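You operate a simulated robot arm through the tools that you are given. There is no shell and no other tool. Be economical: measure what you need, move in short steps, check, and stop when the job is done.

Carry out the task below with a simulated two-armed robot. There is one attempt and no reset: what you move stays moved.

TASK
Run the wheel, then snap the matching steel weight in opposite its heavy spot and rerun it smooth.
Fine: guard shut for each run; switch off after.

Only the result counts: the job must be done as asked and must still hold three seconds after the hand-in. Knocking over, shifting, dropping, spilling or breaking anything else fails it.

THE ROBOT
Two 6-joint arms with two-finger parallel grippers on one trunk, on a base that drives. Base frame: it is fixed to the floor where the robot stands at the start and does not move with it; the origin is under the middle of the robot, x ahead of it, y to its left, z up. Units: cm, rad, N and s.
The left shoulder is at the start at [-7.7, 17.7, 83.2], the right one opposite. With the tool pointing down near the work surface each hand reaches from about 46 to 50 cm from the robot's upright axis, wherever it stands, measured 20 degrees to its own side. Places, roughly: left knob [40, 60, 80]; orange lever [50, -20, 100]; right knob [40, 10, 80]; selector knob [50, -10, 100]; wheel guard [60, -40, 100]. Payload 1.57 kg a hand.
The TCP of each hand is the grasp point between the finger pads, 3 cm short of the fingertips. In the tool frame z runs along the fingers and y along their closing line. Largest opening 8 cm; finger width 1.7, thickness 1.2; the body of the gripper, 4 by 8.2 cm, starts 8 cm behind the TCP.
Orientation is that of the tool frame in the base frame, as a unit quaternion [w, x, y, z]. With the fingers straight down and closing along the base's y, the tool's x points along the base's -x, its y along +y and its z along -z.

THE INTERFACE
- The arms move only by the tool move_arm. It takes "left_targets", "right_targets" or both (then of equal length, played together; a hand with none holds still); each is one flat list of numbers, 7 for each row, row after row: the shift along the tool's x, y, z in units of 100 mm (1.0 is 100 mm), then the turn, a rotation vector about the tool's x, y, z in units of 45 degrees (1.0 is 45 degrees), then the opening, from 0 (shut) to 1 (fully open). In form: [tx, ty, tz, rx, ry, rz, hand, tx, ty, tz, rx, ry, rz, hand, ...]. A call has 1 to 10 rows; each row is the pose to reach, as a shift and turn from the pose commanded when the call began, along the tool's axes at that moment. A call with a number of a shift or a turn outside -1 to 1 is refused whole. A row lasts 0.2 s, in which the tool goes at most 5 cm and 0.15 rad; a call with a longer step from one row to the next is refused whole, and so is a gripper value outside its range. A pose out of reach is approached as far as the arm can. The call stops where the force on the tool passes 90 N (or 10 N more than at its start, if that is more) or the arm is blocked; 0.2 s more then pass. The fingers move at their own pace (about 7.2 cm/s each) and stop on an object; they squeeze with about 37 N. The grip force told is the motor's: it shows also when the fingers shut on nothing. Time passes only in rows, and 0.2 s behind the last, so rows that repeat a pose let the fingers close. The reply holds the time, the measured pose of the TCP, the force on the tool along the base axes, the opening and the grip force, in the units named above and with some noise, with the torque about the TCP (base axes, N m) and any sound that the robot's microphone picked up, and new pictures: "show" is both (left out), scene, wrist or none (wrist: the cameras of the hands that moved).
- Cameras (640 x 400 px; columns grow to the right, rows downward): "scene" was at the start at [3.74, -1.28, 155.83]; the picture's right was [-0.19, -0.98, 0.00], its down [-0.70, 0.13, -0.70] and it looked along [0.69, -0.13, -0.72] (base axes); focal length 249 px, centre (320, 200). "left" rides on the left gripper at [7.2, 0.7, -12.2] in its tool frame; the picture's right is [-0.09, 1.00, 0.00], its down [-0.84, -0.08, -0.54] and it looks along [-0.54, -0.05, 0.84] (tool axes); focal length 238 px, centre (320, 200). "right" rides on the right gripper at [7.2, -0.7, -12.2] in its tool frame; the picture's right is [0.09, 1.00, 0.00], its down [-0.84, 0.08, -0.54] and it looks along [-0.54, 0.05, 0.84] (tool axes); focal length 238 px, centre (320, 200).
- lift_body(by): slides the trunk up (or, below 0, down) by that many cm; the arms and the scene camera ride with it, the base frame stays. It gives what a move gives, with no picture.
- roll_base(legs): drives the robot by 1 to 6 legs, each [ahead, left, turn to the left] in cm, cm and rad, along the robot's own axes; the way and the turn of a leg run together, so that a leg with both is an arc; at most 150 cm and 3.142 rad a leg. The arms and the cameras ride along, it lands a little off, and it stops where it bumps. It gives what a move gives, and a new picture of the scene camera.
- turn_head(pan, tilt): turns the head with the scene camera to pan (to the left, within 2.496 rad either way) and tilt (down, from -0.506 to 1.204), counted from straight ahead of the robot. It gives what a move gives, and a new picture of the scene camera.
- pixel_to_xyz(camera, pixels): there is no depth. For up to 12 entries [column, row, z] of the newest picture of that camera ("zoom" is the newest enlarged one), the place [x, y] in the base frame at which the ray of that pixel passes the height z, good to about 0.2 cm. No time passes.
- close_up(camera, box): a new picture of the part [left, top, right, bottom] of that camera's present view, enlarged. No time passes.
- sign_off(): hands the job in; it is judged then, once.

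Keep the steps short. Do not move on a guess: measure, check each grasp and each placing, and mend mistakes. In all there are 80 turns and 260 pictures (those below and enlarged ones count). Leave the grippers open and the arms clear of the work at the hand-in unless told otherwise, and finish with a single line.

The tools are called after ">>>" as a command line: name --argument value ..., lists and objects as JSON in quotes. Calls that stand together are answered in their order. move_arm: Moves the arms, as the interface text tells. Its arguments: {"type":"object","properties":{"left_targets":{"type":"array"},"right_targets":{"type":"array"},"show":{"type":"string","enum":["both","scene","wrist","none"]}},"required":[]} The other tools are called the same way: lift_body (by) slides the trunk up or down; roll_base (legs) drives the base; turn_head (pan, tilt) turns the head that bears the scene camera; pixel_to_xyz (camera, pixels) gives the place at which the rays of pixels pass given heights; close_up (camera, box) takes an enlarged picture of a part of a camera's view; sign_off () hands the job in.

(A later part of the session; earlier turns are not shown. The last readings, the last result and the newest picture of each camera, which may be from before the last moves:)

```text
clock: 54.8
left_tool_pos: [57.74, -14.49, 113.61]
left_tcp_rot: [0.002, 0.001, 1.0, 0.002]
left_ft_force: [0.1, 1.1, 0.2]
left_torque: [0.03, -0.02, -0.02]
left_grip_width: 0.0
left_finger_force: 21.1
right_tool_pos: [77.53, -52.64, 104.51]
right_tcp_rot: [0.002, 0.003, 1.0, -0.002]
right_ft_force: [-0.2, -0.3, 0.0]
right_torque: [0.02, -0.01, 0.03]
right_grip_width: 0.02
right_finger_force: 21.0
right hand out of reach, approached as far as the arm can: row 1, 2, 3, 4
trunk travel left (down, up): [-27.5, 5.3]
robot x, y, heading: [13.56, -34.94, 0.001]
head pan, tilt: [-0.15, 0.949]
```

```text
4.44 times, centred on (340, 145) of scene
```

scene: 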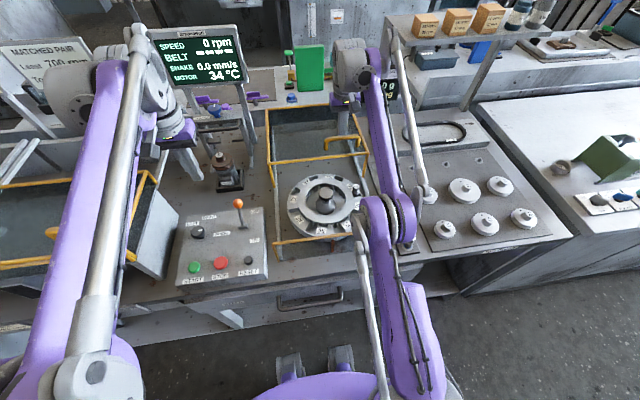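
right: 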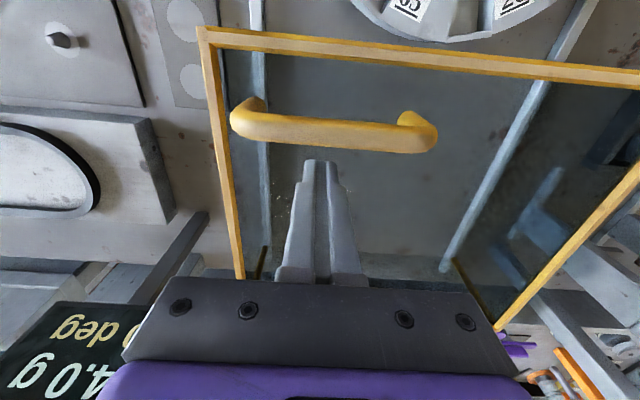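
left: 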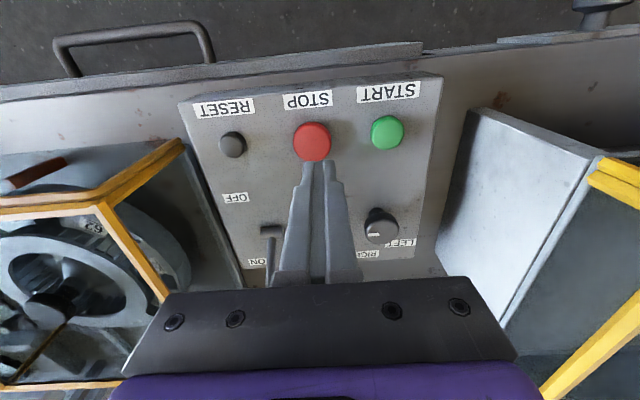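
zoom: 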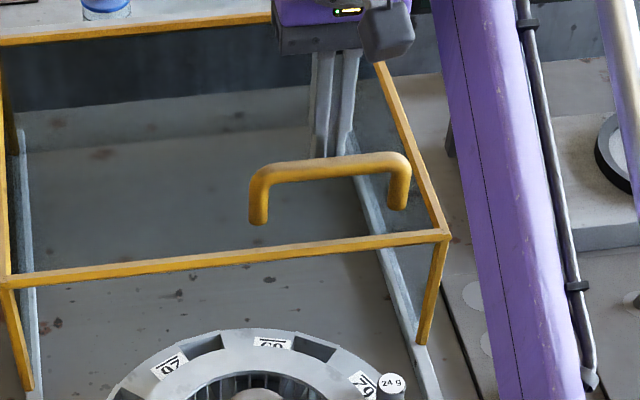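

Fingers are behind the handle. Pull the guard toward me (-x) in 10 cm stages.

>>> move_arm --right_targets '[0.2, 0, 0, 0, 0, 0, 0, 0.4, 0, 0, 0, 0, 0, 0, 0.6, 0, 0, 0, 0, 0, 0, 0.8, 0, 0, 0, 0, 0, 0, 1, 0, 0, 0, 0, 0, 0]' --show "scene"

>>> move_arm --right_targets '[0.2, 0, 0, 0, 0, 0, 0, 0.4, 0, 0, 0, 0, 0, 0, 0.6, 0, 0, 0, 0, 0, 0, 0.8, 0, 0, 0, 0, 0, 0, 1, 0, 0, 0, 0, 0, 0]' --show "scene"

```text
clock: 56.2
left_tool_pos: [55.62, -14.49, 114.28]
left_tcp_rot: [0.011, 0.004, 1.0, 0.0]
left_ft_force: [-0.7, 0.0, -0.1]
left_torque: [-0.01, -0.03, -0.01]
left_grip_width: 0.01
left_finger_force: 21.5
right_tool_pos: [68.55, -52.68, 105.63]
right_tcp_rot: [0.01, 0.008, 1.0, -0.002]
right_ft_force: [-0.2, -0.1, -0.9]
right_torque: [-0.04, 0.0, -0.02]
right_grip_width: 0.01
right_finger_force: 21.3
right hand out of reach, approached as far as the arm can: row 4, 5
trunk travel left (down, up): [-27.5, 5.3]
robot x, y, heading: [13.02, -35.23, -0.002]
head pan, tilt: [-0.15, 0.949]
stopped in row 5 (right hand): the arm was blocked; the commanded pose is now the measured one
```

scene: 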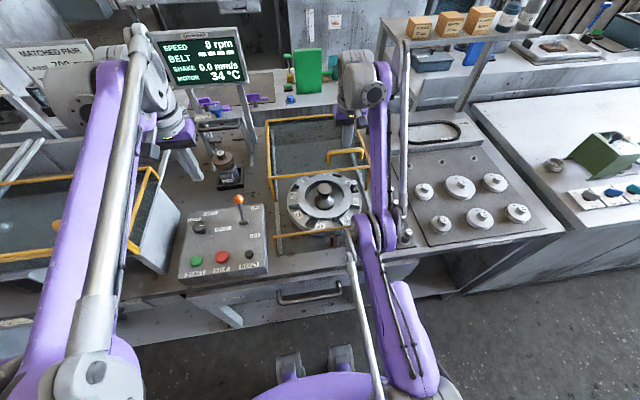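

```text
clock: 57.6
left_tool_pos: [55.63, -14.42, 114.22]
left_tcp_rot: [0.01, 0.005, 1.0, 0.001]
left_ft_force: [-0.5, 0.5, 0.2]
left_torque: [0.0, -0.01, 0.0]
left_grip_width: 0.01
left_finger_force: 21.2
right_tool_pos: [68.64, -52.63, 105.74]
right_tcp_rot: [0.009, 0.008, 1.0, -0.002]
right_ft_force: [0.1, -0.6, -0.5]
right_torque: [0.01, -0.04, -0.01]
right_grip_width: 0.0
right_finger_force: 21.9
right hand out of reach, approached as far as the arm can: row 1, 2, 3, 4, 5
trunk travel left (down, up): [-27.5, 5.3]
robot x, y, heading: [13.02, -35.35, -0.007]
head pan, tilt: [-0.15, 0.949]
stopped in row 5 (right hand): the arm was blocked; the commanded pose is now the measured one
```

scene: 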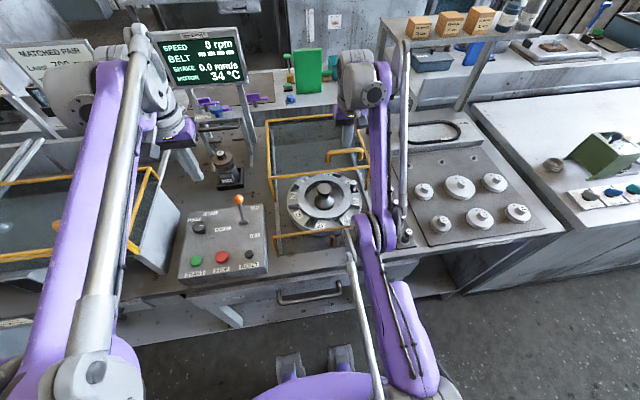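

The arm is blocked with no tool force: an elbow or forearm is touching something, and the robot is pushed slightly back. I'll look before moving.

>>> close_up --camera "scene" --box '[290, 190, 440, 310]'

>>> close_up --camera "right" --box '[0, 0, 640, 400]'

>>> close_up --camera "left" --box '[0, 0, 320, 200]'

```text
3.33 times, centred on (365, 250) of scene
```

zoom: 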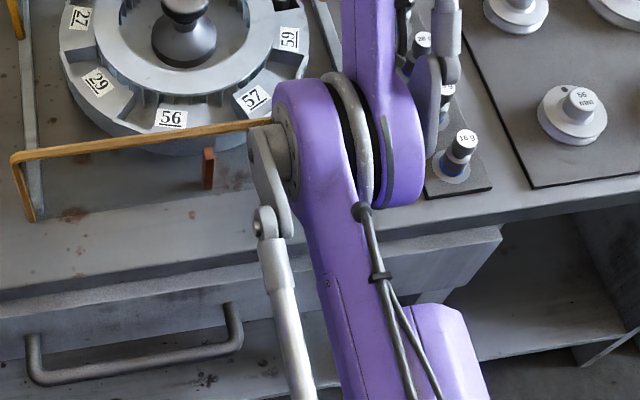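

```text
1.00 times, centred on (320, 200) of right (not enlarged: the box is as wide or as high as the picture)
```

zoom: 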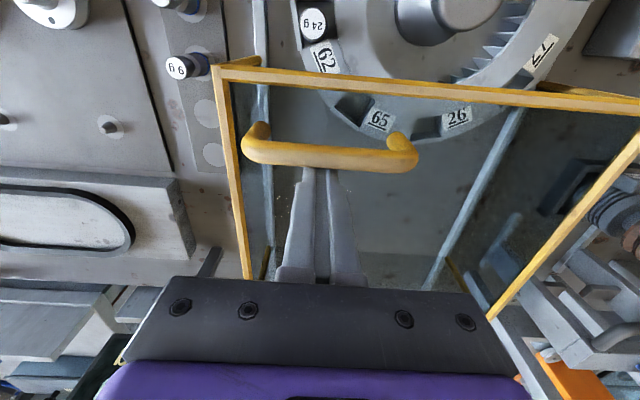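

```text
2.00 times, centred on (160, 100) of left
```

zoom: 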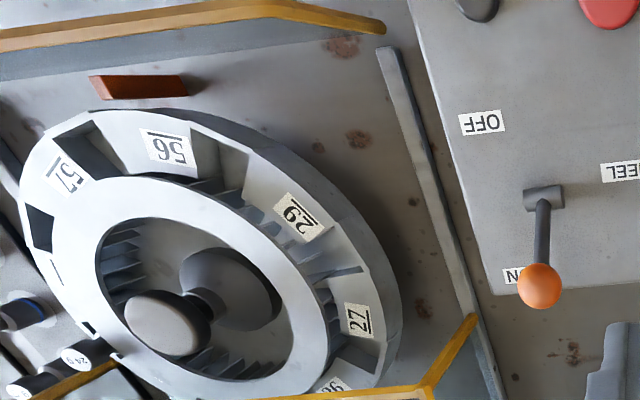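

The right elbow has sunk against the bench front/fixed bar; all weights still stand. Raising the trunk lifts elbow and hand clear straight up.

>>> lift_body --by 4

>>> close_up --camera "scene" --box '[260, 100, 440, 300]'

```text
clock: 58.4
left_tool_pos: [57.2, -14.61, 117.82]
left_tcp_rot: [0.004, 0.002, 1.0, 0.002]
left_ft_force: [-0.7, -0.1, 0.1]
left_torque: [-0.01, -0.06, 0.03]
left_grip_width: 0.02
left_finger_force: 21.2
right_tool_pos: [72.22, -52.58, 111.75]
right_tcp_rot: [0.024, 0.006, 1.0, -0.001]
right_ft_force: [-0.8, -0.2, 0.4]
right_torque: [0.02, -0.1, -0.04]
right_grip_width: 0.0
right_finger_force: 21.0
trunk travel left (down, up): [-31.5, 1.3]
robot x, y, heading: [13.48, -35.21, 0.001]
head pan, tilt: [-0.15, 0.949]
```

```text
2.00 times, centred on (350, 200) of scene
```

zoom: 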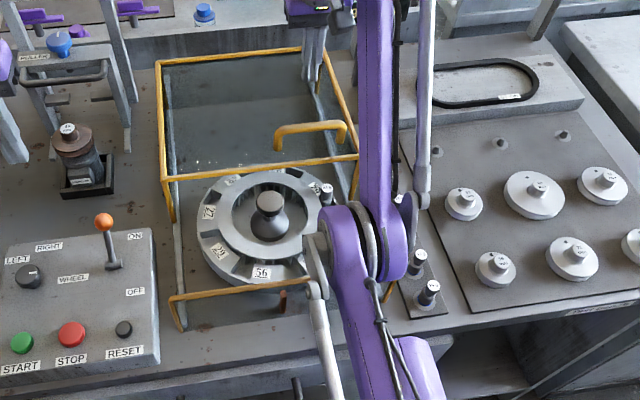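

The trunk lift freed it. I'll retract the right hand up and back, checking that the elbow swings out clear.

>>> move_arm --right_targets '[0, 0, -0.2, 0, 0, 0, 0, 0.2, 0, -0.3, 0, 0, 0, 0, 0.4, -0.1, -0.3, 0, 0, 0, 0]'

>>> close_up --camera "scene" --box '[260, 100, 440, 300]'

```text
clock: 59.2
left_tool_pos: [57.78, -14.65, 117.55]
left_tcp_rot: [0.002, 0.001, 1.0, 0.002]
left_ft_force: [0.4, 0.0, 0.1]
left_torque: [0.0, 0.03, -0.02]
left_grip_width: 0.0
left_finger_force: 21.0
right_tool_pos: [71.97, -53.47, 115.01]
right_tcp_rot: [0.02, 0.006, 1.0, -0.002]
right_ft_force: [0.3, -0.3, 0.0]
right_torque: [0.01, 0.05, 0.01]
right_grip_width: 0.0
right_finger_force: 21.0
right hand out of reach, approached as far as the arm can: row 2, 3
trunk travel left (down, up): [-31.5, 1.3]
robot x, y, heading: [13.27, -35.16, -0.007]
head pan, tilt: [-0.15, 0.949]
```

scene: 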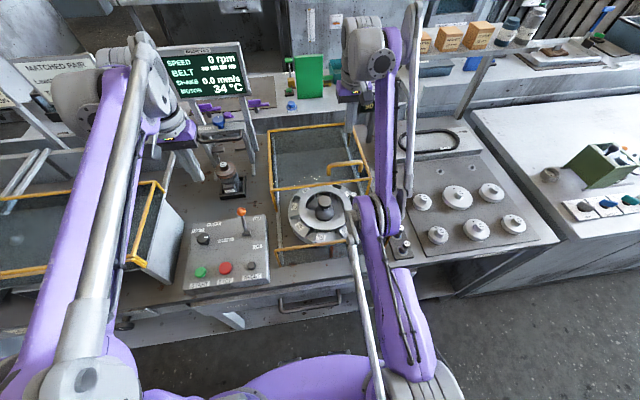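
right: 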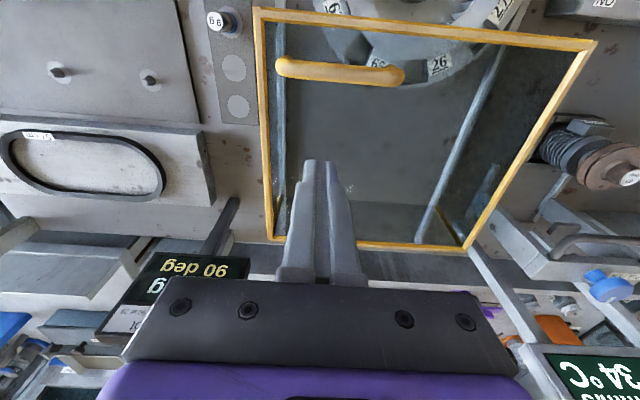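

```text
2.00 times, centred on (350, 200) of scene
```

zoom: 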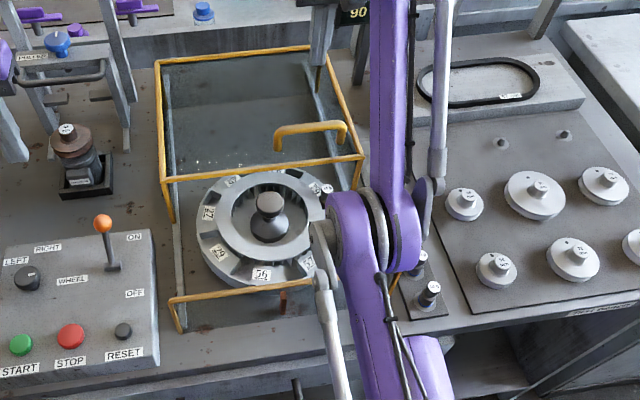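

The arm has passed through its straight pose and the elbow is now on the wrong side. Hand and elbow are clear of everything (tips z≈112, handle 104), so I'll roll back 22 cm and re-fold the arm in free space.

>>> roll_base --legs '[[-22, 0, 0]]'

>>> close_up --camera "scene" --box '[260, 60, 440, 260]'

```text
clock: 60.9
left_tool_pos: [35.9, -14.63, 117.61]
left_tcp_rot: [0.002, 0.004, 1.0, 0.002]
left_ft_force: [-0.1, -0.1, -0.3]
left_torque: [0.0, -0.02, 0.02]
left_grip_width: 0.01
left_finger_force: 20.9
right_tool_pos: [50.01, -53.39, 114.96]
right_tcp_rot: [0.02, 0.007, 1.0, -0.002]
right_ft_force: [0.5, -0.1, 0.1]
right_torque: [0.01, 0.01, 0.02]
right_grip_width: 0.01
right_finger_force: 21.7
trunk travel left (down, up): [-31.5, 1.3]
robot x, y, heading: [-8.68, -35.32, -0.008]
head pan, tilt: [-0.15, 0.949]
```

scene: 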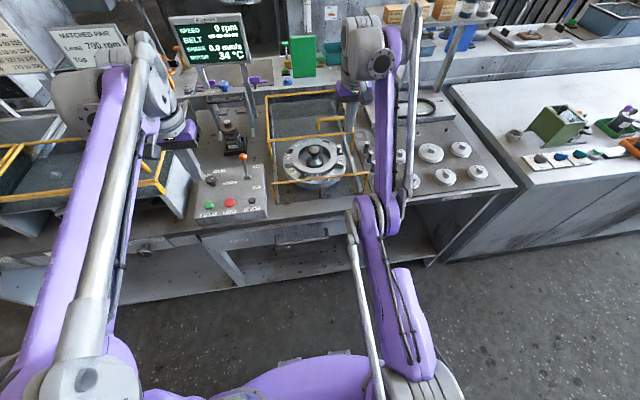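

```text
2.00 times, centred on (350, 160) of scene
```

zoom: 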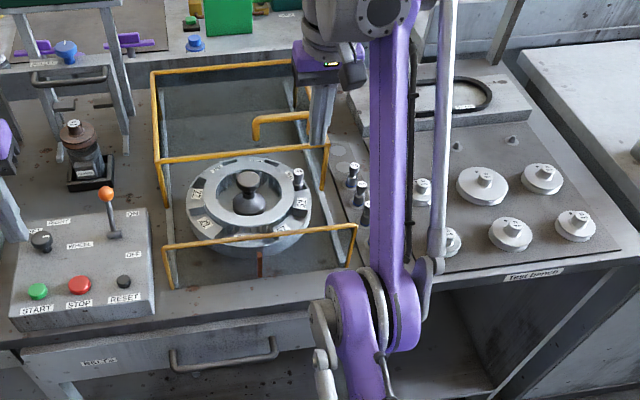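

Elbow is clear of the bench now. I'll bring the right hand up/back/right towards its home-like pose.

>>> move_arm --right_targets '[0.2, -0.3, -0.2, 0, 0, 0, 0, 0.4, -0.6, -0.4, 0, 0, 0, 0, 0.6, -0.8, -0.6, 0, 0, 0, 0, 0.8, -1, -0.8, 0, 0, 0, 0]' --show "scene"

```text
clock: 61.9
left_tool_pos: [35.68, -14.65, 117.63]
left_tcp_rot: [0.003, 0.004, 1.0, 0.002]
left_ft_force: [-0.2, 0.3, 0.4]
left_torque: [0.01, -0.01, -0.03]
left_grip_width: 0.0
left_finger_force: 21.4
right_tool_pos: [44.93, -64.07, 124.67]
right_tcp_rot: [0.021, 0.007, 1.0, -0.001]
right_ft_force: [0.0, -0.3, -0.1]
right_torque: [0.02, -0.02, -0.04]
right_grip_width: 0.01
right_finger_force: 21.2
right hand out of reach, approached as far as the arm can: row 1, 2, 3, 4
trunk travel left (down, up): [-31.5, 1.3]
robot x, y, heading: [-8.44, -35.22, -0.009]
head pan, tilt: [-0.15, 0.949]
```

scene: 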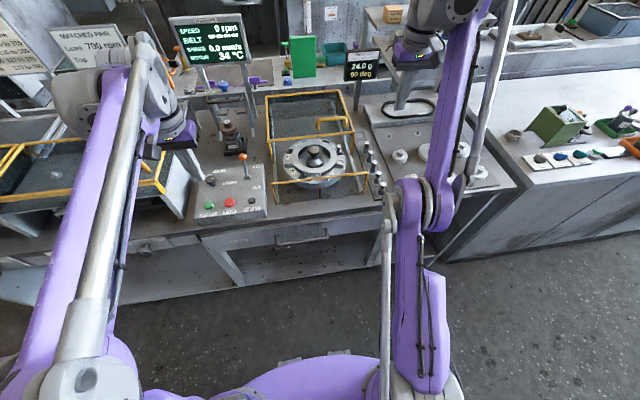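

>>> move_arm --right_targets '[0.3, -0.3, 0, 0, 0, 0, 0, 0.6, -0.6, 0, 0, 0, 0, 0, 0.8, -0.9, 0, 0, 0, 0, 0, 1, -1, 0, 0, 0, 0, 0]' --show "scene"

```text
clock: 62.9
left_tool_pos: [35.74, -14.65, 117.54]
left_tcp_rot: [0.002, 0.004, 1.0, 0.002]
left_ft_force: [0.1, -0.2, -0.7]
left_torque: [0.01, 0.04, -0.03]
left_grip_width: 0.0
left_finger_force: 21.0
right_tool_pos: [39.12, -75.43, 127.3]
right_tcp_rot: [0.021, 0.007, 1.0, -0.001]
right_ft_force: [0.8, 0.4, 0.3]
right_torque: [0.03, 0.0, 0.01]
right_grip_width: 0.0
right_finger_force: 21.1
right hand out of reach, approached as far as the arm can: row 1, 2, 3, 4
trunk travel left (down, up): [-31.5, 1.3]
robot x, y, heading: [-8.5, -34.92, -0.007]
head pan, tilt: [-0.15, 0.949]
```

scene: 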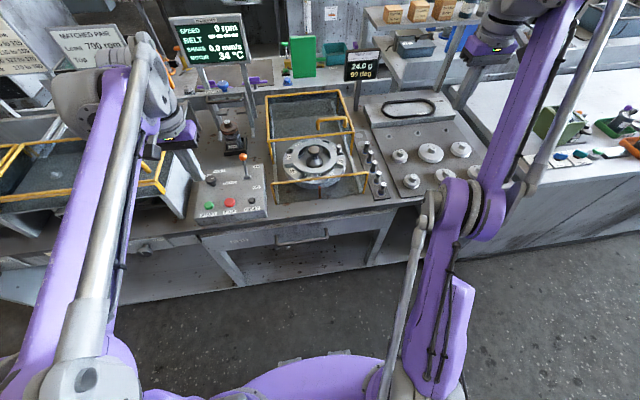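

The hand can only slide on a constant radius (~72 cm): the elbow is on the wrong side of straight. In free space I'll stretch outward past straight, then draw back in, to let it re-fold properly.

>>> move_arm --right_targets '[-0.38, -0.15, -0.28, 0, 0, 0, 0, -0.75, -0.3, -0.55, 0, 0, 0, 0, -0.75, -0.3, -0.55, 0, 0, 0, 0, -0.75, -0.3, -0.55, 0, 0, 0, 0, -0.38, -0.15, -0.28, 0, 0, 0, 0, 0, 0, 0, 0, 0, 0, 0, 0.35, 0.1, 0.1, 0, 0, 0, 0, 0.6, 0.1, 0.2, 0, 0, 0, 0]' --show "scene"

```text
clock: 64.7
left_tool_pos: [35.85, -14.68, 117.61]
left_tcp_rot: [0.003, 0.004, 1.0, 0.002]
left_ft_force: [-0.1, 0.3, 0.4]
left_torque: [-0.02, 0.03, 0.06]
left_grip_width: 0.0
left_finger_force: 21.1
right_tool_pos: [38.06, -76.5, 128.53]
right_tcp_rot: [0.02, 0.007, 1.0, -0.001]
right_ft_force: [0.2, 0.3, 0.1]
right_torque: [0.01, 0.01, 0.02]
right_grip_width: 0.0
right_finger_force: 21.1
right hand out of reach, approached as far as the arm can: row 1, 2, 3, 4, 5, 7, 8
trunk travel left (down, up): [-31.5, 1.3]
robot x, y, heading: [-8.48, -35.42, -0.011]
head pan, tilt: [-0.15, 0.949]
```

scene: 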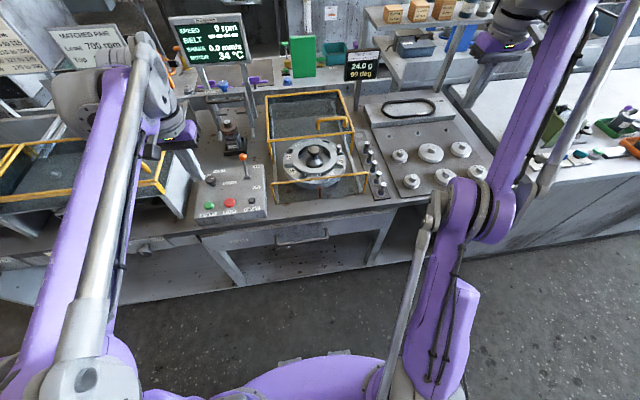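

Not yet. I'll try coupling an inward move with a wrist yaw, which shifts the wrist centre and may take the elbow off its limit.

>>> move_arm --right_targets '[0, 0, 0, 0, 0, 0.19, 0, 0, 0, 0, 0, 0, 0.38, 0, 0, 0, 0, 0, 0, 0.57, 0, 0, 0, 0, 0, 0, 0.76, 0, 0.1, 0, 0, 0, 0, 0.95, 0, 0.3, 0, 0, 0, 0, 0.95, 0, 0.5, 0, 0, 0, 0, 0.95, 0, 0.7, 0, 0, 0, 0, 0.95, 0]' --show "scene"

```text
clock: 66.5
left_tool_pos: [35.85, -14.69, 117.62]
left_tcp_rot: [0.003, 0.004, 1.0, 0.002]
left_ft_force: [-0.9, -0.4, 0.2]
left_torque: [0.0, 0.01, 0.0]
left_grip_width: 0.0
left_finger_force: 21.4
right_tool_pos: [33.66, -78.05, 132.02]
right_tcp_rot: [0.02, 0.372, 0.928, 0.006]
right_ft_force: [0.4, 0.5, -0.3]
right_torque: [0.01, 0.02, -0.06]
right_grip_width: 0.01
right_finger_force: 21.1
right hand out of reach, approached as far as the arm can: row 5, 6, 7, 8
trunk travel left (down, up): [-31.5, 1.3]
robot x, y, heading: [-8.58, -35.25, -0.007]
head pan, tilt: [-0.15, 0.949]
```

scene: 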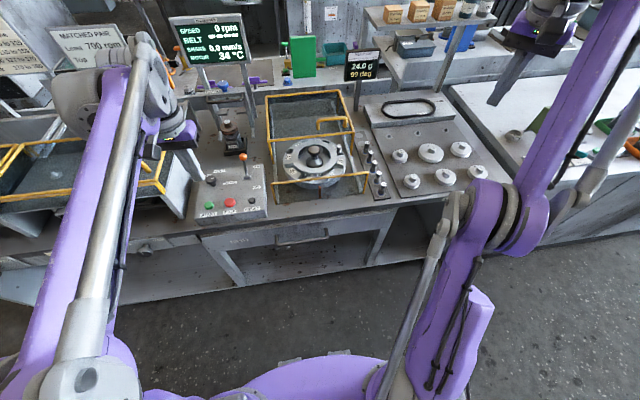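

It's sitting exactly straight. I'll demand a larger outward overshoot (14 cm radially), then go inward, which should let the elbow cross back.

>>> move_arm --right_targets '[-0.31, 0.1, -0.32, 0, 0, 0, 0, -0.63, 0.19, -0.65, 0, 0, 0, 0, -0.95, 0.29, -0.98, 0, 0, 0, 0, -0.63, 0.19, -0.65, 0, 0, 0, 0, -0.31, 0.1, -0.32, 0, 0, 0, 0, 0, 0, 0, 0, 0, 0, 0, 0.31, -0.1, 0.32, 0, 0, 0, 0, 0.63, -0.19, 0.65, 0, 0, 0, 0]' --show "scene"

```text
clock: 68.3
left_tool_pos: [35.9, -14.65, 117.51]
left_tcp_rot: [0.003, 0.003, 1.0, 0.002]
left_ft_force: [-0.4, 0.4, 0.3]
left_torque: [-0.01, 0.04, -0.03]
left_grip_width: 0.0
left_finger_force: 21.1
right_tool_pos: [33.63, -78.43, 131.91]
right_tcp_rot: [0.019, 0.372, 0.928, 0.006]
right_ft_force: [-0.3, 0.0, -0.7]
right_torque: [-0.02, 0.04, -0.01]
right_grip_width: 0.0
right_finger_force: 21.2
right hand out of reach, approached as far as the arm can: row 1, 2, 3, 4, 5, 7, 8
trunk travel left (down, up): [-31.5, 1.3]
robot x, y, heading: [-8.49, -35.3, -0.01]
head pan, tilt: [-0.15, 0.949]
```

scene: 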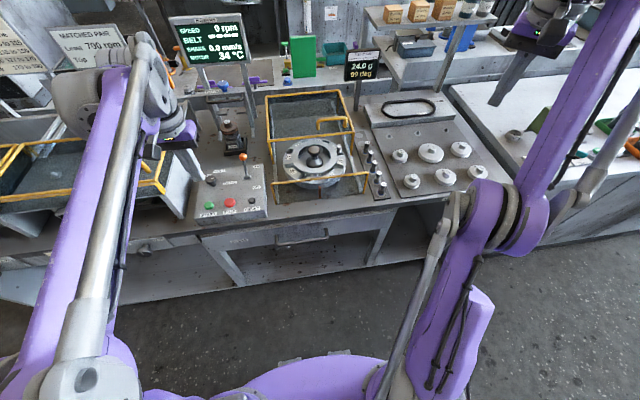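

The right arm stays in its straight, high, harmless pose; I'll do the rest with the left arm. First slide the base right so the left shoulder faces the handle.

>>> roll_base --legs '[[0, -35, 0]]'

```text
clock: 71.9
left_tool_pos: [35.52, -48.76, 117.56]
left_tcp_rot: [0.003, 0.003, 1.0, 0.002]
left_ft_force: [0.1, 0.1, 1.0]
left_torque: [0.0, 0.01, 0.01]
left_grip_width: 0.0
left_finger_force: 20.8
right_tool_pos: [33.55, -112.5, 131.84]
right_tcp_rot: [0.02, 0.371, 0.929, 0.006]
right_ft_force: [0.4, 0.1, 0.3]
right_torque: [-0.04, 0.0, -0.01]
right_grip_width: 0.01
right_finger_force: 21.4
trunk travel left (down, up): [-31.5, 1.3]
robot x, y, heading: [-8.98, -69.67, -0.004]
head pan, tilt: [-0.15, 0.949]
```

scene: 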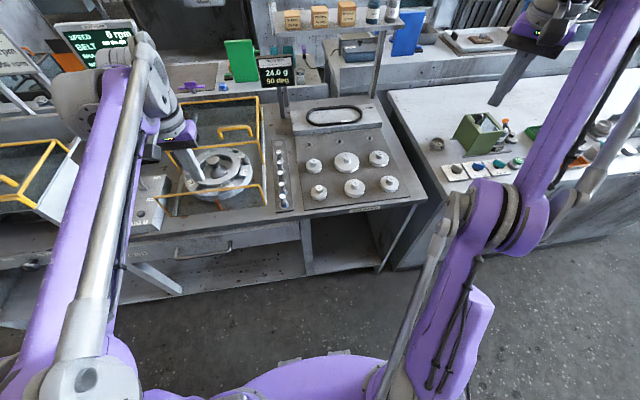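

Clear. Roll forward 20 cm and look again.

>>> roll_base --legs '[[20, 0, 0]]'

>>> turn_head --pan 0.35 --tilt 0.85

>>> close_up --camera "left" --box '[0, 0, 640, 400]'

```text
clock: 73.5
left_tool_pos: [56.14, -48.93, 117.65]
left_tcp_rot: [0.003, 0.004, 1.0, 0.002]
left_ft_force: [0.1, -0.4, -0.4]
left_torque: [-0.03, -0.03, 0.01]
left_grip_width: 0.01
left_finger_force: 21.7
right_tool_pos: [53.96, -112.62, 131.78]
right_tcp_rot: [0.02, 0.371, 0.928, 0.005]
right_ft_force: [0.6, -1.0, -0.3]
right_torque: [0.01, -0.02, 0.0]
right_grip_width: 0.01
right_finger_force: 21.4
trunk travel left (down, up): [-31.5, 1.3]
robot x, y, heading: [11.84, -69.56, -0.008]
head pan, tilt: [-0.15, 0.949]
```

scene: 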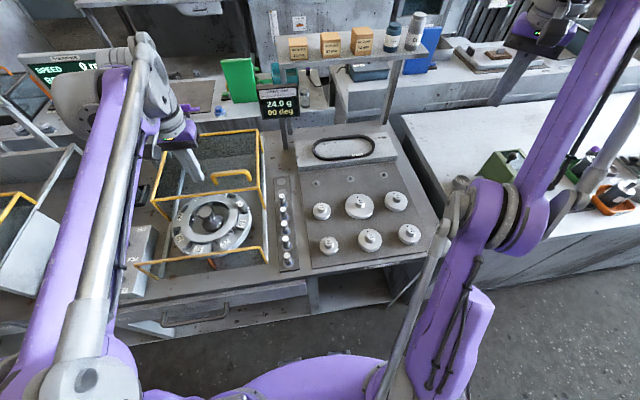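

```text
clock: 74.5
left_tool_pos: [56.13, -49.04, 117.6]
left_tcp_rot: [0.003, 0.004, 1.0, 0.002]
left_ft_force: [-0.4, 0.6, -0.8]
left_torque: [0.03, -0.01, 0.02]
left_grip_width: 0.0
left_finger_force: 21.9
right_tool_pos: [53.95, -112.69, 131.82]
right_tcp_rot: [0.019, 0.371, 0.928, 0.006]
right_ft_force: [-0.3, 0.5, -0.4]
right_torque: [0.01, -0.02, -0.01]
right_grip_width: 0.01
right_finger_force: 21.0
trunk travel left (down, up): [-31.5, 1.3]
robot x, y, heading: [11.73, -69.62, -0.002]
head pan, tilt: [0.351, 0.85]
```

scene: 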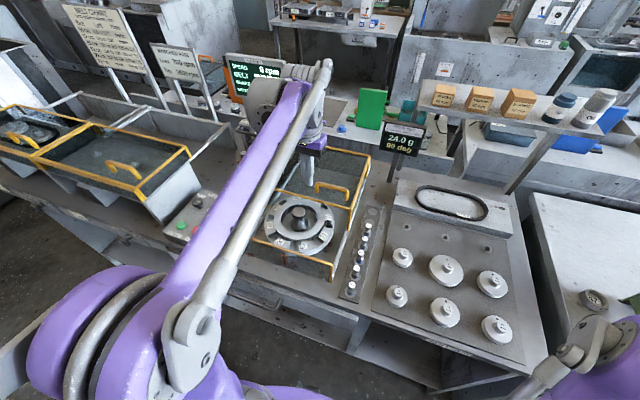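

```text
1.00 times, centred on (320, 200) of left (not enlarged: the box is as wide or as high as the picture)
```

zoom: 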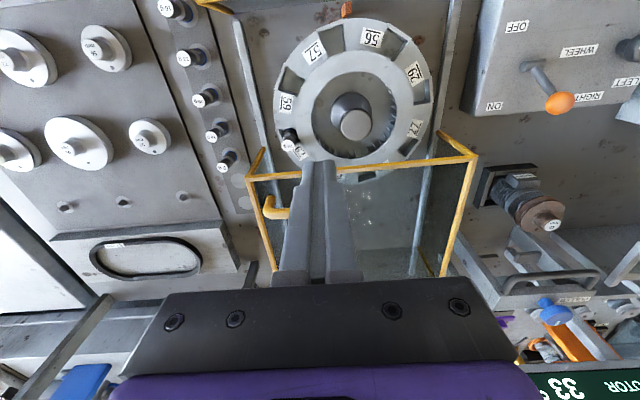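

>>> pixel_to_xyz --camera "zoom" --pixels '[[248, 178, 100], [475, 155, 100], [268, 210, 103], [285, 213, 103], [289, 137, 97.5]]'

>>> pixel_to_xyz --camera "scene" --pixels '[[319, 185, 103], [348, 191, 103], [357, 208, 100], [316, 187, 103]]'

>>> close_up --camera "scene" --box '[240, 130, 390, 300]'

```text
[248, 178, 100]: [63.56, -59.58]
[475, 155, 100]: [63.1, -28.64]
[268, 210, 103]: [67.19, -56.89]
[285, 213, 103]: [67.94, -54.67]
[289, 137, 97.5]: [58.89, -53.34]
```

```text
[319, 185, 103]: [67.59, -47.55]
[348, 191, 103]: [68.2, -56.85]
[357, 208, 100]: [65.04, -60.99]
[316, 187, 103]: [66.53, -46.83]
```

```text
2.35 times, centred on (315, 215) of scene
```

zoom: 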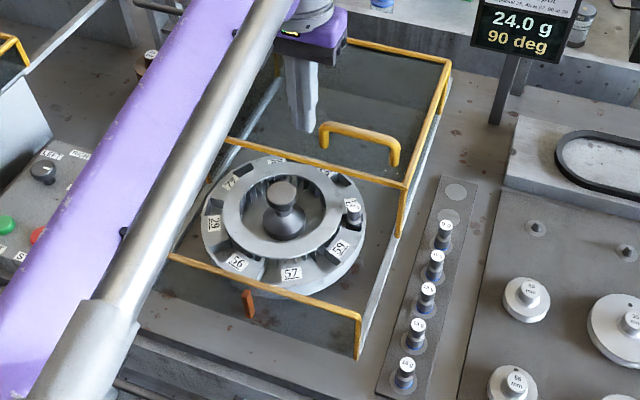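

Handle is at x≈67.9, y -47…-57. I'll roll 5 cm closer so the left arm stays well inside reach, then go behind the handle.

>>> roll_base --legs '[[6, 0, 0]]'

>>> move_arm --left_targets '[-0.3, -0.15, 0.2, 0, 0, 0, 0, -0.6, -0.3, 0.4, 0, 0, 0, 0, -0.85, -0.3, 0.7, 0, 0, 0, 0]'

```text
clock: 75.4
left_tool_pos: [61.91, -48.96, 117.61]
left_tcp_rot: [0.003, 0.003, 1.0, 0.003]
left_ft_force: [-0.5, -1.2, -0.4]
left_torque: [0.0, -0.02, 0.01]
left_grip_width: 0.0
left_finger_force: 21.5
right_tool_pos: [59.88, -112.83, 131.76]
right_tcp_rot: [0.02, 0.371, 0.928, 0.007]
right_ft_force: [-0.1, 0.0, -0.2]
right_torque: [0.0, 0.0, 0.0]
right_grip_width: 0.0
right_finger_force: 21.5
trunk travel left (down, up): [-31.5, 1.3]
robot x, y, heading: [18.11, -69.55, -0.013]
head pan, tilt: [0.351, 0.85]
```

scene: 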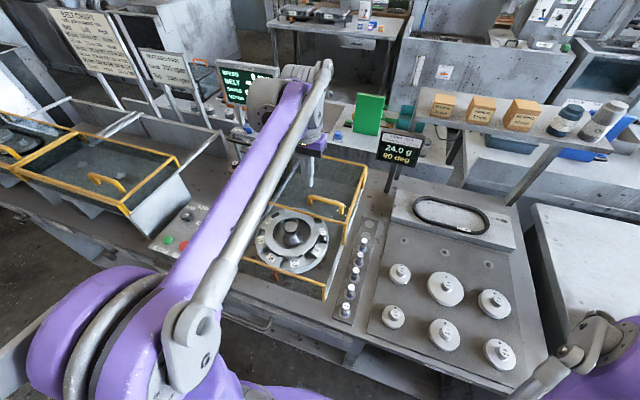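

```text
clock: 76.2
left_tool_pos: [70.58, -52.06, 110.75]
left_tcp_rot: [0.002, 0.004, 1.0, 0.002]
left_ft_force: [-0.5, -0.5, -0.5]
left_torque: [0.0, 0.03, 0.0]
left_grip_width: 0.01
left_finger_force: 21.6
right_tool_pos: [60.04, -112.79, 131.81]
right_tcp_rot: [0.018, 0.371, 0.928, 0.006]
right_ft_force: [-0.3, -0.3, 0.2]
right_torque: [0.01, 0.02, 0.01]
right_grip_width: 0.0
right_finger_force: 21.5
trunk travel left (down, up): [-31.5, 1.3]
robot x, y, heading: [17.69, -69.87, -0.009]
head pan, tilt: [0.351, 0.85]
```

scene: 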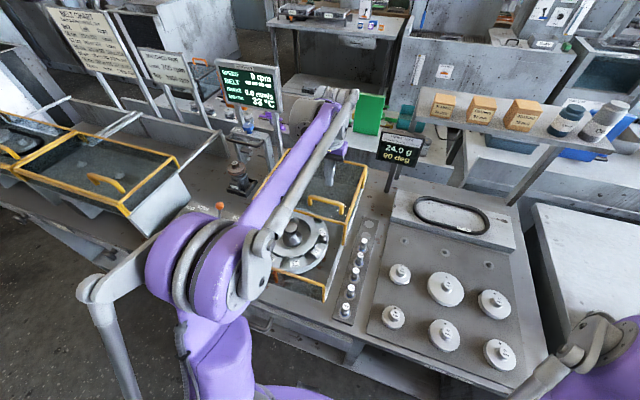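
left: 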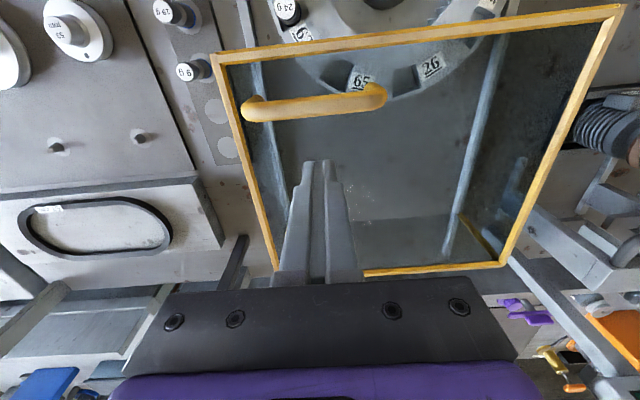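

The left elbow is near the panel in view; I'll check where it is.

>>> pixel_to_xyz --camera "scene" --pixels '[[200, 265, 100], [200, 265, 110], [200, 265, 120], [228, 310, 100], [228, 310, 110], [220, 205, 100], [150, 270, 110]]'

>>> close_up --camera "scene" --box '[100, 160, 360, 330]'

```text
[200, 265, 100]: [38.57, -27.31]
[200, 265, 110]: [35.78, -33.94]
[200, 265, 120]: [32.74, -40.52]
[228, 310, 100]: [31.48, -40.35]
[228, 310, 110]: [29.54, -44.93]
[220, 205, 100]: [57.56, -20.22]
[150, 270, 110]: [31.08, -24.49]
```

```text
2.35 times, centred on (230, 245) of scene
```

zoom: 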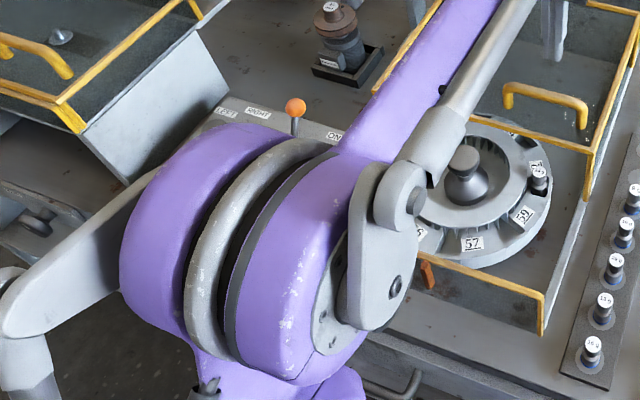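

Elbow is around (35,-33,110), clear. Lower behind the handle, then pull in stages.

>>> move_arm --left_targets '[0, 0, 0.3, 0, 0, 0, 0, 0, 0, 0.62, 0, 0, 0, 0]' --show "wrist"

>>> move_arm --left_targets '[0.15, 0, 0, 0, 0, 0, 0, 0.3, 0, 0, 0, 0, 0, 0, 0.45, 0, 0, 0, 0, 0, 0, 0.6, 0, 0, 0, 0, 0, 0]'

```text
clock: 76.8
left_tool_pos: [70.32, -51.95, 104.56]
left_tcp_rot: [0.001, 0.003, 1.0, 0.001]
left_ft_force: [-0.4, -0.6, 0.1]
left_torque: [0.04, 0.02, -0.02]
left_grip_width: 0.0
left_finger_force: 21.0
right_tool_pos: [60.08, -112.71, 131.8]
right_tcp_rot: [0.02, 0.372, 0.928, 0.006]
right_ft_force: [0.3, 0.0, 0.0]
right_torque: [0.0, -0.01, 0.0]
right_grip_width: 0.01
right_finger_force: 21.0
trunk travel left (down, up): [-31.5, 1.3]
robot x, y, heading: [17.81, -69.67, -0.011]
head pan, tilt: [0.351, 0.85]
```

left: 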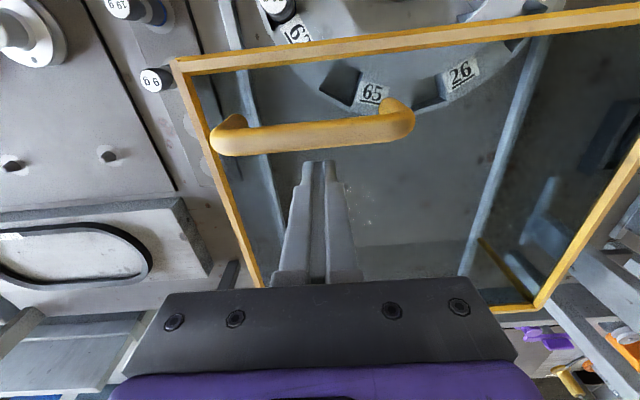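

```text
clock: 77.8
left_tool_pos: [64.62, -52.08, 104.42]
left_tcp_rot: [0.002, 0.003, 1.0, 0.002]
left_ft_force: [0.4, 0.3, -0.1]
left_torque: [0.0, 0.0, 0.05]
left_grip_width: 0.0
left_finger_force: 21.0
right_tool_pos: [59.81, -112.79, 131.84]
right_tcp_rot: [0.02, 0.371, 0.929, 0.006]
right_ft_force: [0.0, 0.3, 0.2]
right_torque: [0.02, -0.01, 0.01]
right_grip_width: 0.0
right_finger_force: 21.5
trunk travel left (down, up): [-31.5, 1.3]
robot x, y, heading: [17.49, -69.71, -0.006]
head pan, tilt: [0.351, 0.85]
```

scene: 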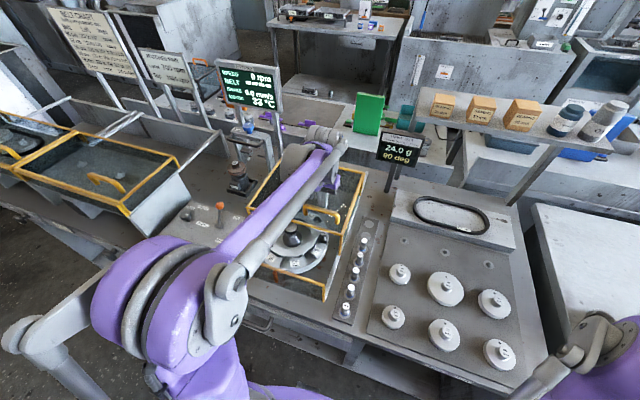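
left: 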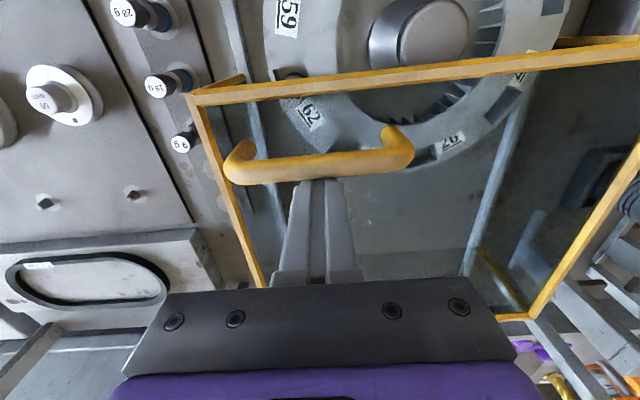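

It moves freely and the bar passes above the weight. Continue pulling.

>>> move_arm --left_targets '[0.15, 0, 0, 0, 0, 0, 0, 0.3, 0, 0, 0, 0, 0, 0, 0.5, 0, 0, 0, 0, 0, 0, 0.7, 0, 0, 0, 0, 0, 0, 0.85, 0, 0, 0, 0, 0, 0, 1, 0, 0, 0, 0, 0, 0]' --show "wrist"

>>> move_arm --left_targets '[0.1, 0, 0, 0, 0, 0, 0, 0.2, 0, 0, 0, 0, 0, 0, 0.3, 0, 0, 0, 0, 0, 0, 0.38, 0, 0, 0, 0, 0, 0, 0.46, 0, 0, 0, 0, 0, 0]'

```text
clock: 79.2
left_tool_pos: [54.7, -51.99, 104.5]
left_tcp_rot: [0.003, 0.004, 1.0, 0.003]
left_ft_force: [0.2, -0.6, 0.2]
left_torque: [-0.01, 0.0, 0.0]
left_grip_width: 0.0
left_finger_force: 20.7
right_tool_pos: [59.88, -112.71, 131.81]
right_tcp_rot: [0.02, 0.371, 0.928, 0.006]
right_ft_force: [-0.2, -0.3, -0.3]
right_torque: [-0.01, -0.04, 0.02]
right_grip_width: 0.0
right_finger_force: 21.3
trunk travel left (down, up): [-31.5, 1.3]
robot x, y, heading: [17.82, -69.52, -0.009]
head pan, tilt: [0.351, 0.85]
```

left: 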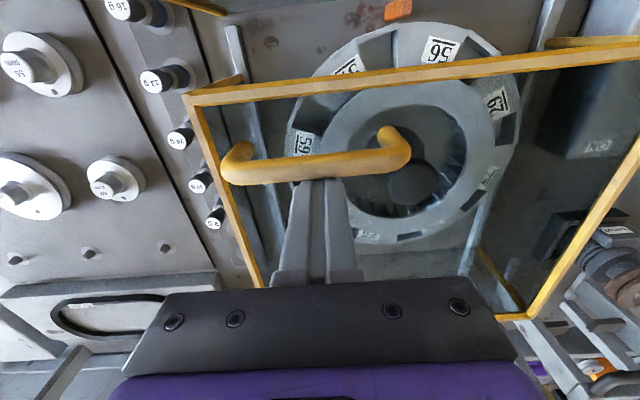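

```text
clock: 80.4
left_tool_pos: [50.1, -51.95, 104.34]
left_tcp_rot: [0.001, 0.004, 1.0, 0.002]
left_ft_force: [0.1, 0.3, -0.1]
left_torque: [0.01, -0.01, 0.02]
left_grip_width: 0.0
left_finger_force: 21.4
right_tool_pos: [59.94, -112.75, 131.82]
right_tcp_rot: [0.02, 0.371, 0.928, 0.006]
right_ft_force: [1.0, -0.1, 0.1]
right_torque: [-0.01, 0.0, 0.01]
right_grip_width: 0.0
right_finger_force: 21.5
trunk travel left (down, up): [-31.5, 1.3]
robot x, y, heading: [18.28, -69.52, -0.01]
head pan, tilt: [0.351, 0.85]
```

scene: 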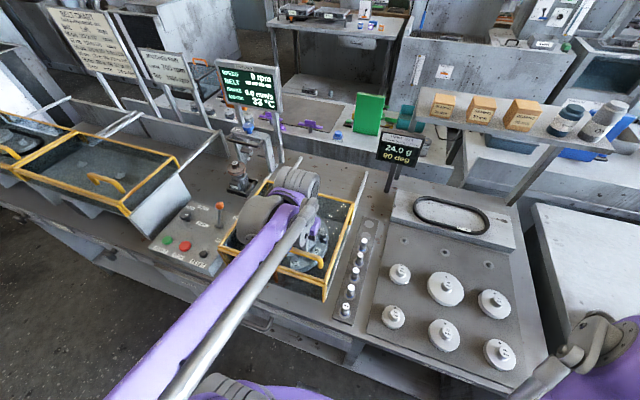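
left: 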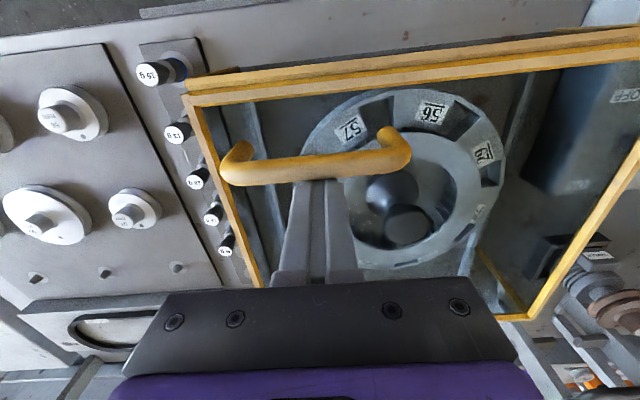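

Bars nearly coincide. Pull the last bit until it stops.

>>> move_arm --left_targets '[0.04, 0, 0, 0, 0, 0, 0, 0.08, 0, 0, 0, 0, 0, 0, 0.12, 0, 0, 0, 0, 0, 0]' --show "wrist"

>>> close_up --camera "scene" --box '[220, 170, 370, 310]'

```text
clock: 81.2
left_tool_pos: [49.97, -51.87, 104.48]
left_tcp_rot: [0.006, 0.005, 1.0, 0.002]
left_ft_force: [58.6, 4.9, 19.8]
left_torque: [-0.46, 0.18, -0.01]
left_grip_width: 0.01
left_finger_force: 21.4
right_tool_pos: [60.73, -112.84, 131.67]
right_tcp_rot: [0.017, 0.372, 0.928, 0.005]
right_ft_force: [0.4, -0.6, -0.5]
right_torque: [0.0, -0.01, -0.02]
right_grip_width: 0.0
right_finger_force: 21.2
trunk travel left (down, up): [-31.5, 1.3]
robot x, y, heading: [17.67, -69.3, -0.011]
head pan, tilt: [0.351, 0.85]
```

left: 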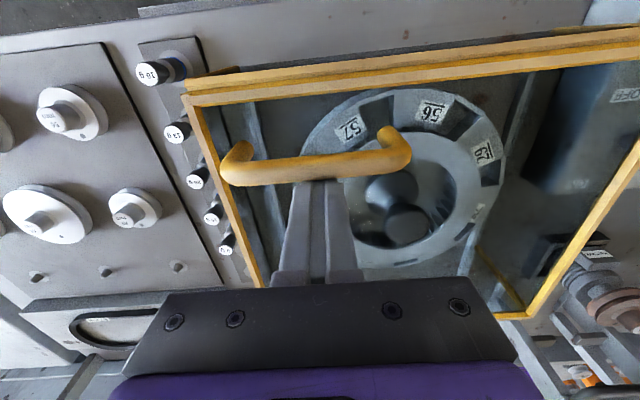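

```text
2.86 times, centred on (295, 240) of scene
5 turns are left
```

zoom: 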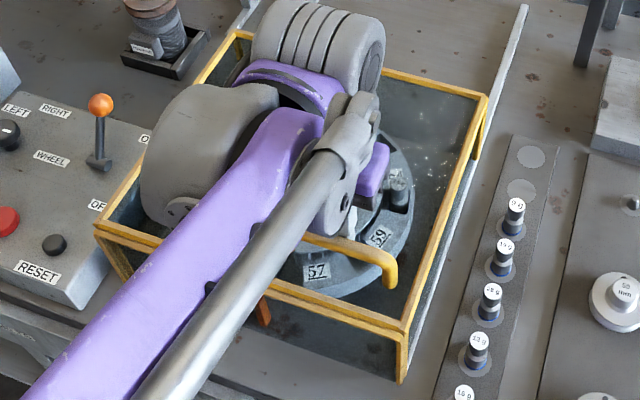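

The guard has hit its stop (59 N), fully shut. Only 5 turns remain, so I'll bundle: free the hand, raise it, roll back to the panel stance, aim the head, and move toward START.

>>> move_arm --left_targets '[-0.2, 0, 0, 0, 0, 0, 0, -0.2, 0, -0.4, 0, 0, 0, 0, -0.2, 0, -0.8, 0, 0, 0, 0, -0.2, 0, -1.0, 0, 0, 0, 0]' --show "none"

>>> roll_base --legs '[[-18, 0, 0], [0, 34.4, 0.01]]'

>>> turn_head --pan -0.1 --tilt 0.75

>>> move_arm --left_targets '[-0.3, 0.3, 0.15, 0, 0, 0, 0, -0.6, 0.6, 0.3, 0, 0, 0, 0, -0.9, 0.85, 0.45, 0, 0, 0, 0]'

>>> close_up --camera "scene" --box '[185, 160, 415, 300]'

```text
clock: 82.2
left_tool_pos: [50.68, -51.84, 114.24]
left_tcp_rot: [0.001, 0.003, 1.0, 0.002]
left_ft_force: [-0.3, 1.0, 0.4]
left_torque: [0.02, -0.01, -0.05]
left_grip_width: 0.0
left_finger_force: 21.1
right_tool_pos: [59.93, -112.88, 131.79]
right_tcp_rot: [0.02, 0.371, 0.928, 0.006]
right_ft_force: [0.2, 0.3, 0.4]
right_torque: [-0.04, -0.03, 0.02]
right_grip_width: 0.01
right_finger_force: 21.5
trunk travel left (down, up): [-31.5, 1.3]
robot x, y, heading: [17.62, -69.71, -0.012]
head pan, tilt: [0.351, 0.85]
```

```text
clock: 86.8
left_tool_pos: [33.43, -18.25, 114.34]
left_tcp_rot: [0.003, 0.007, 1.0, 0.002]
left_ft_force: [0.2, 0.7, -0.1]
left_torque: [0.0, 0.0, 0.01]
left_grip_width: 0.0
left_finger_force: 20.8
right_tool_pos: [42.19, -79.1, 131.88]
right_tcp_rot: [0.019, 0.374, 0.927, 0.006]
right_ft_force: [-0.4, 0.3, 0.7]
right_torque: [0.0, 0.0, 0.0]
right_grip_width: 0.0
right_finger_force: 21.3
trunk travel left (down, up): [-31.5, 1.3]
robot x, y, heading: [0.65, -36.41, -0.013]
head pan, tilt: [0.351, 0.85]
```

scene: 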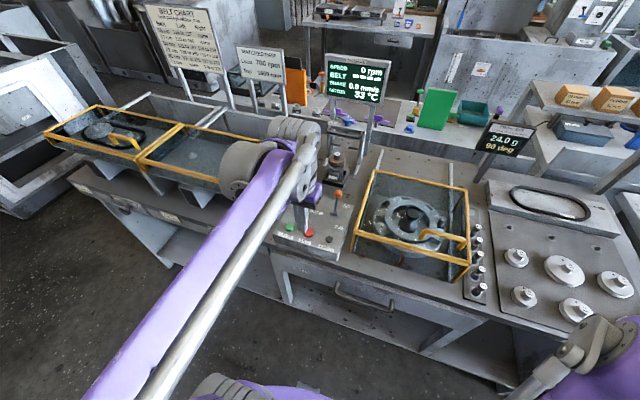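

```text
clock: 87.8
left_tool_pos: [33.36, -18.25, 114.34]
left_tcp_rot: [0.003, 0.006, 1.0, 0.002]
left_ft_force: [-0.3, -0.4, 0.3]
left_torque: [-0.01, -0.02, 0.02]
left_grip_width: 0.0
left_finger_force: 21.2
right_tool_pos: [42.25, -79.22, 131.94]
right_tcp_rot: [0.02, 0.373, 0.928, 0.006]
right_ft_force: [-1.2, 1.1, -1.0]
right_torque: [-0.01, 0.0, 0.0]
right_grip_width: 0.01
right_finger_force: 21.2
trunk travel left (down, up): [-31.5, 1.3]
robot x, y, heading: [-0.02, -35.79, -0.018]
head pan, tilt: [-0.099, 0.75]
```

scene: 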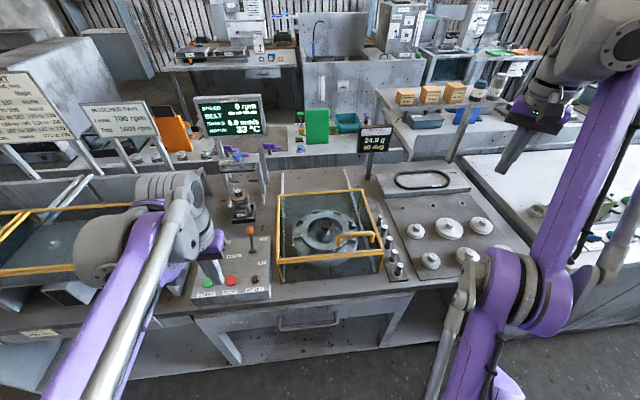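

```text
clock: 88.5
left_tool_pos: [42.63, -9.84, 109.93]
left_tcp_rot: [0.002, 0.005, 1.0, 0.0]
left_ft_force: [-0.1, -0.1, -0.7]
left_torque: [-0.02, -0.01, 0.04]
left_grip_width: 0.0
left_finger_force: 21.6
right_tool_pos: [42.43, -79.09, 131.89]
right_tcp_rot: [0.019, 0.374, 0.927, 0.005]
right_ft_force: [-0.4, 0.0, -0.5]
right_torque: [-0.01, 0.03, -0.01]
right_grip_width: 0.0
right_finger_force: 20.5
trunk travel left (down, up): [-31.5, 1.3]
robot x, y, heading: [0.25, -35.81, -0.012]
head pan, tilt: [-0.099, 0.75]
```

scene: 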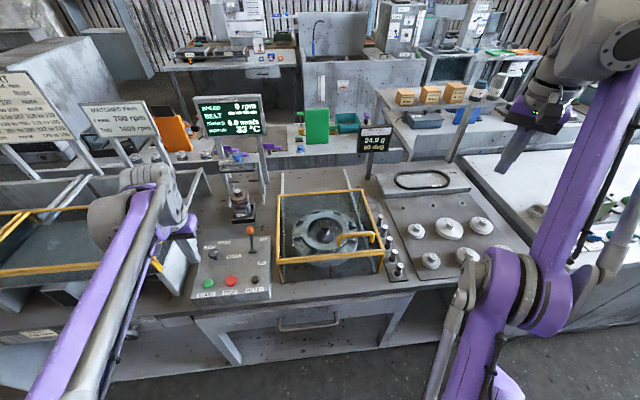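
left: 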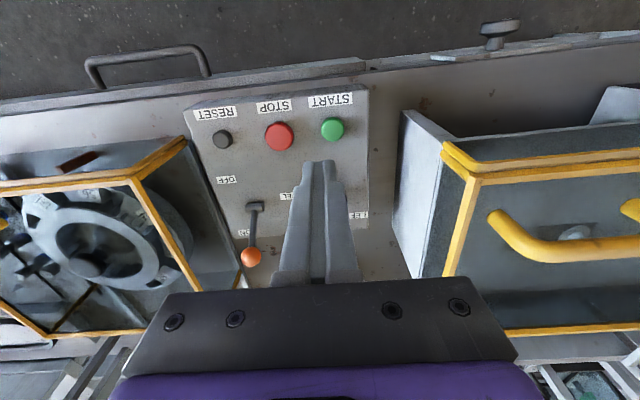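

```text
2.78 times, centred on (300, 230) of scene
4 turns are left
```

zoom: 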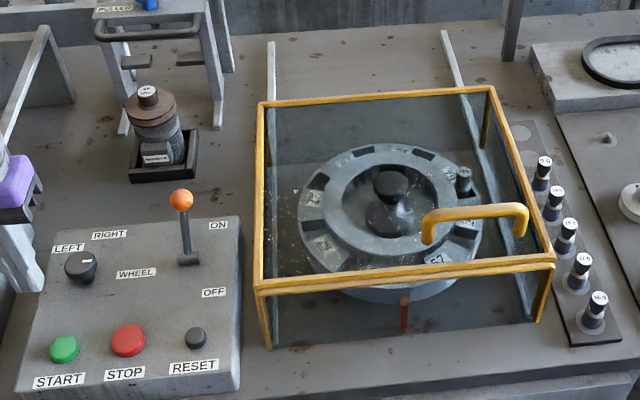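

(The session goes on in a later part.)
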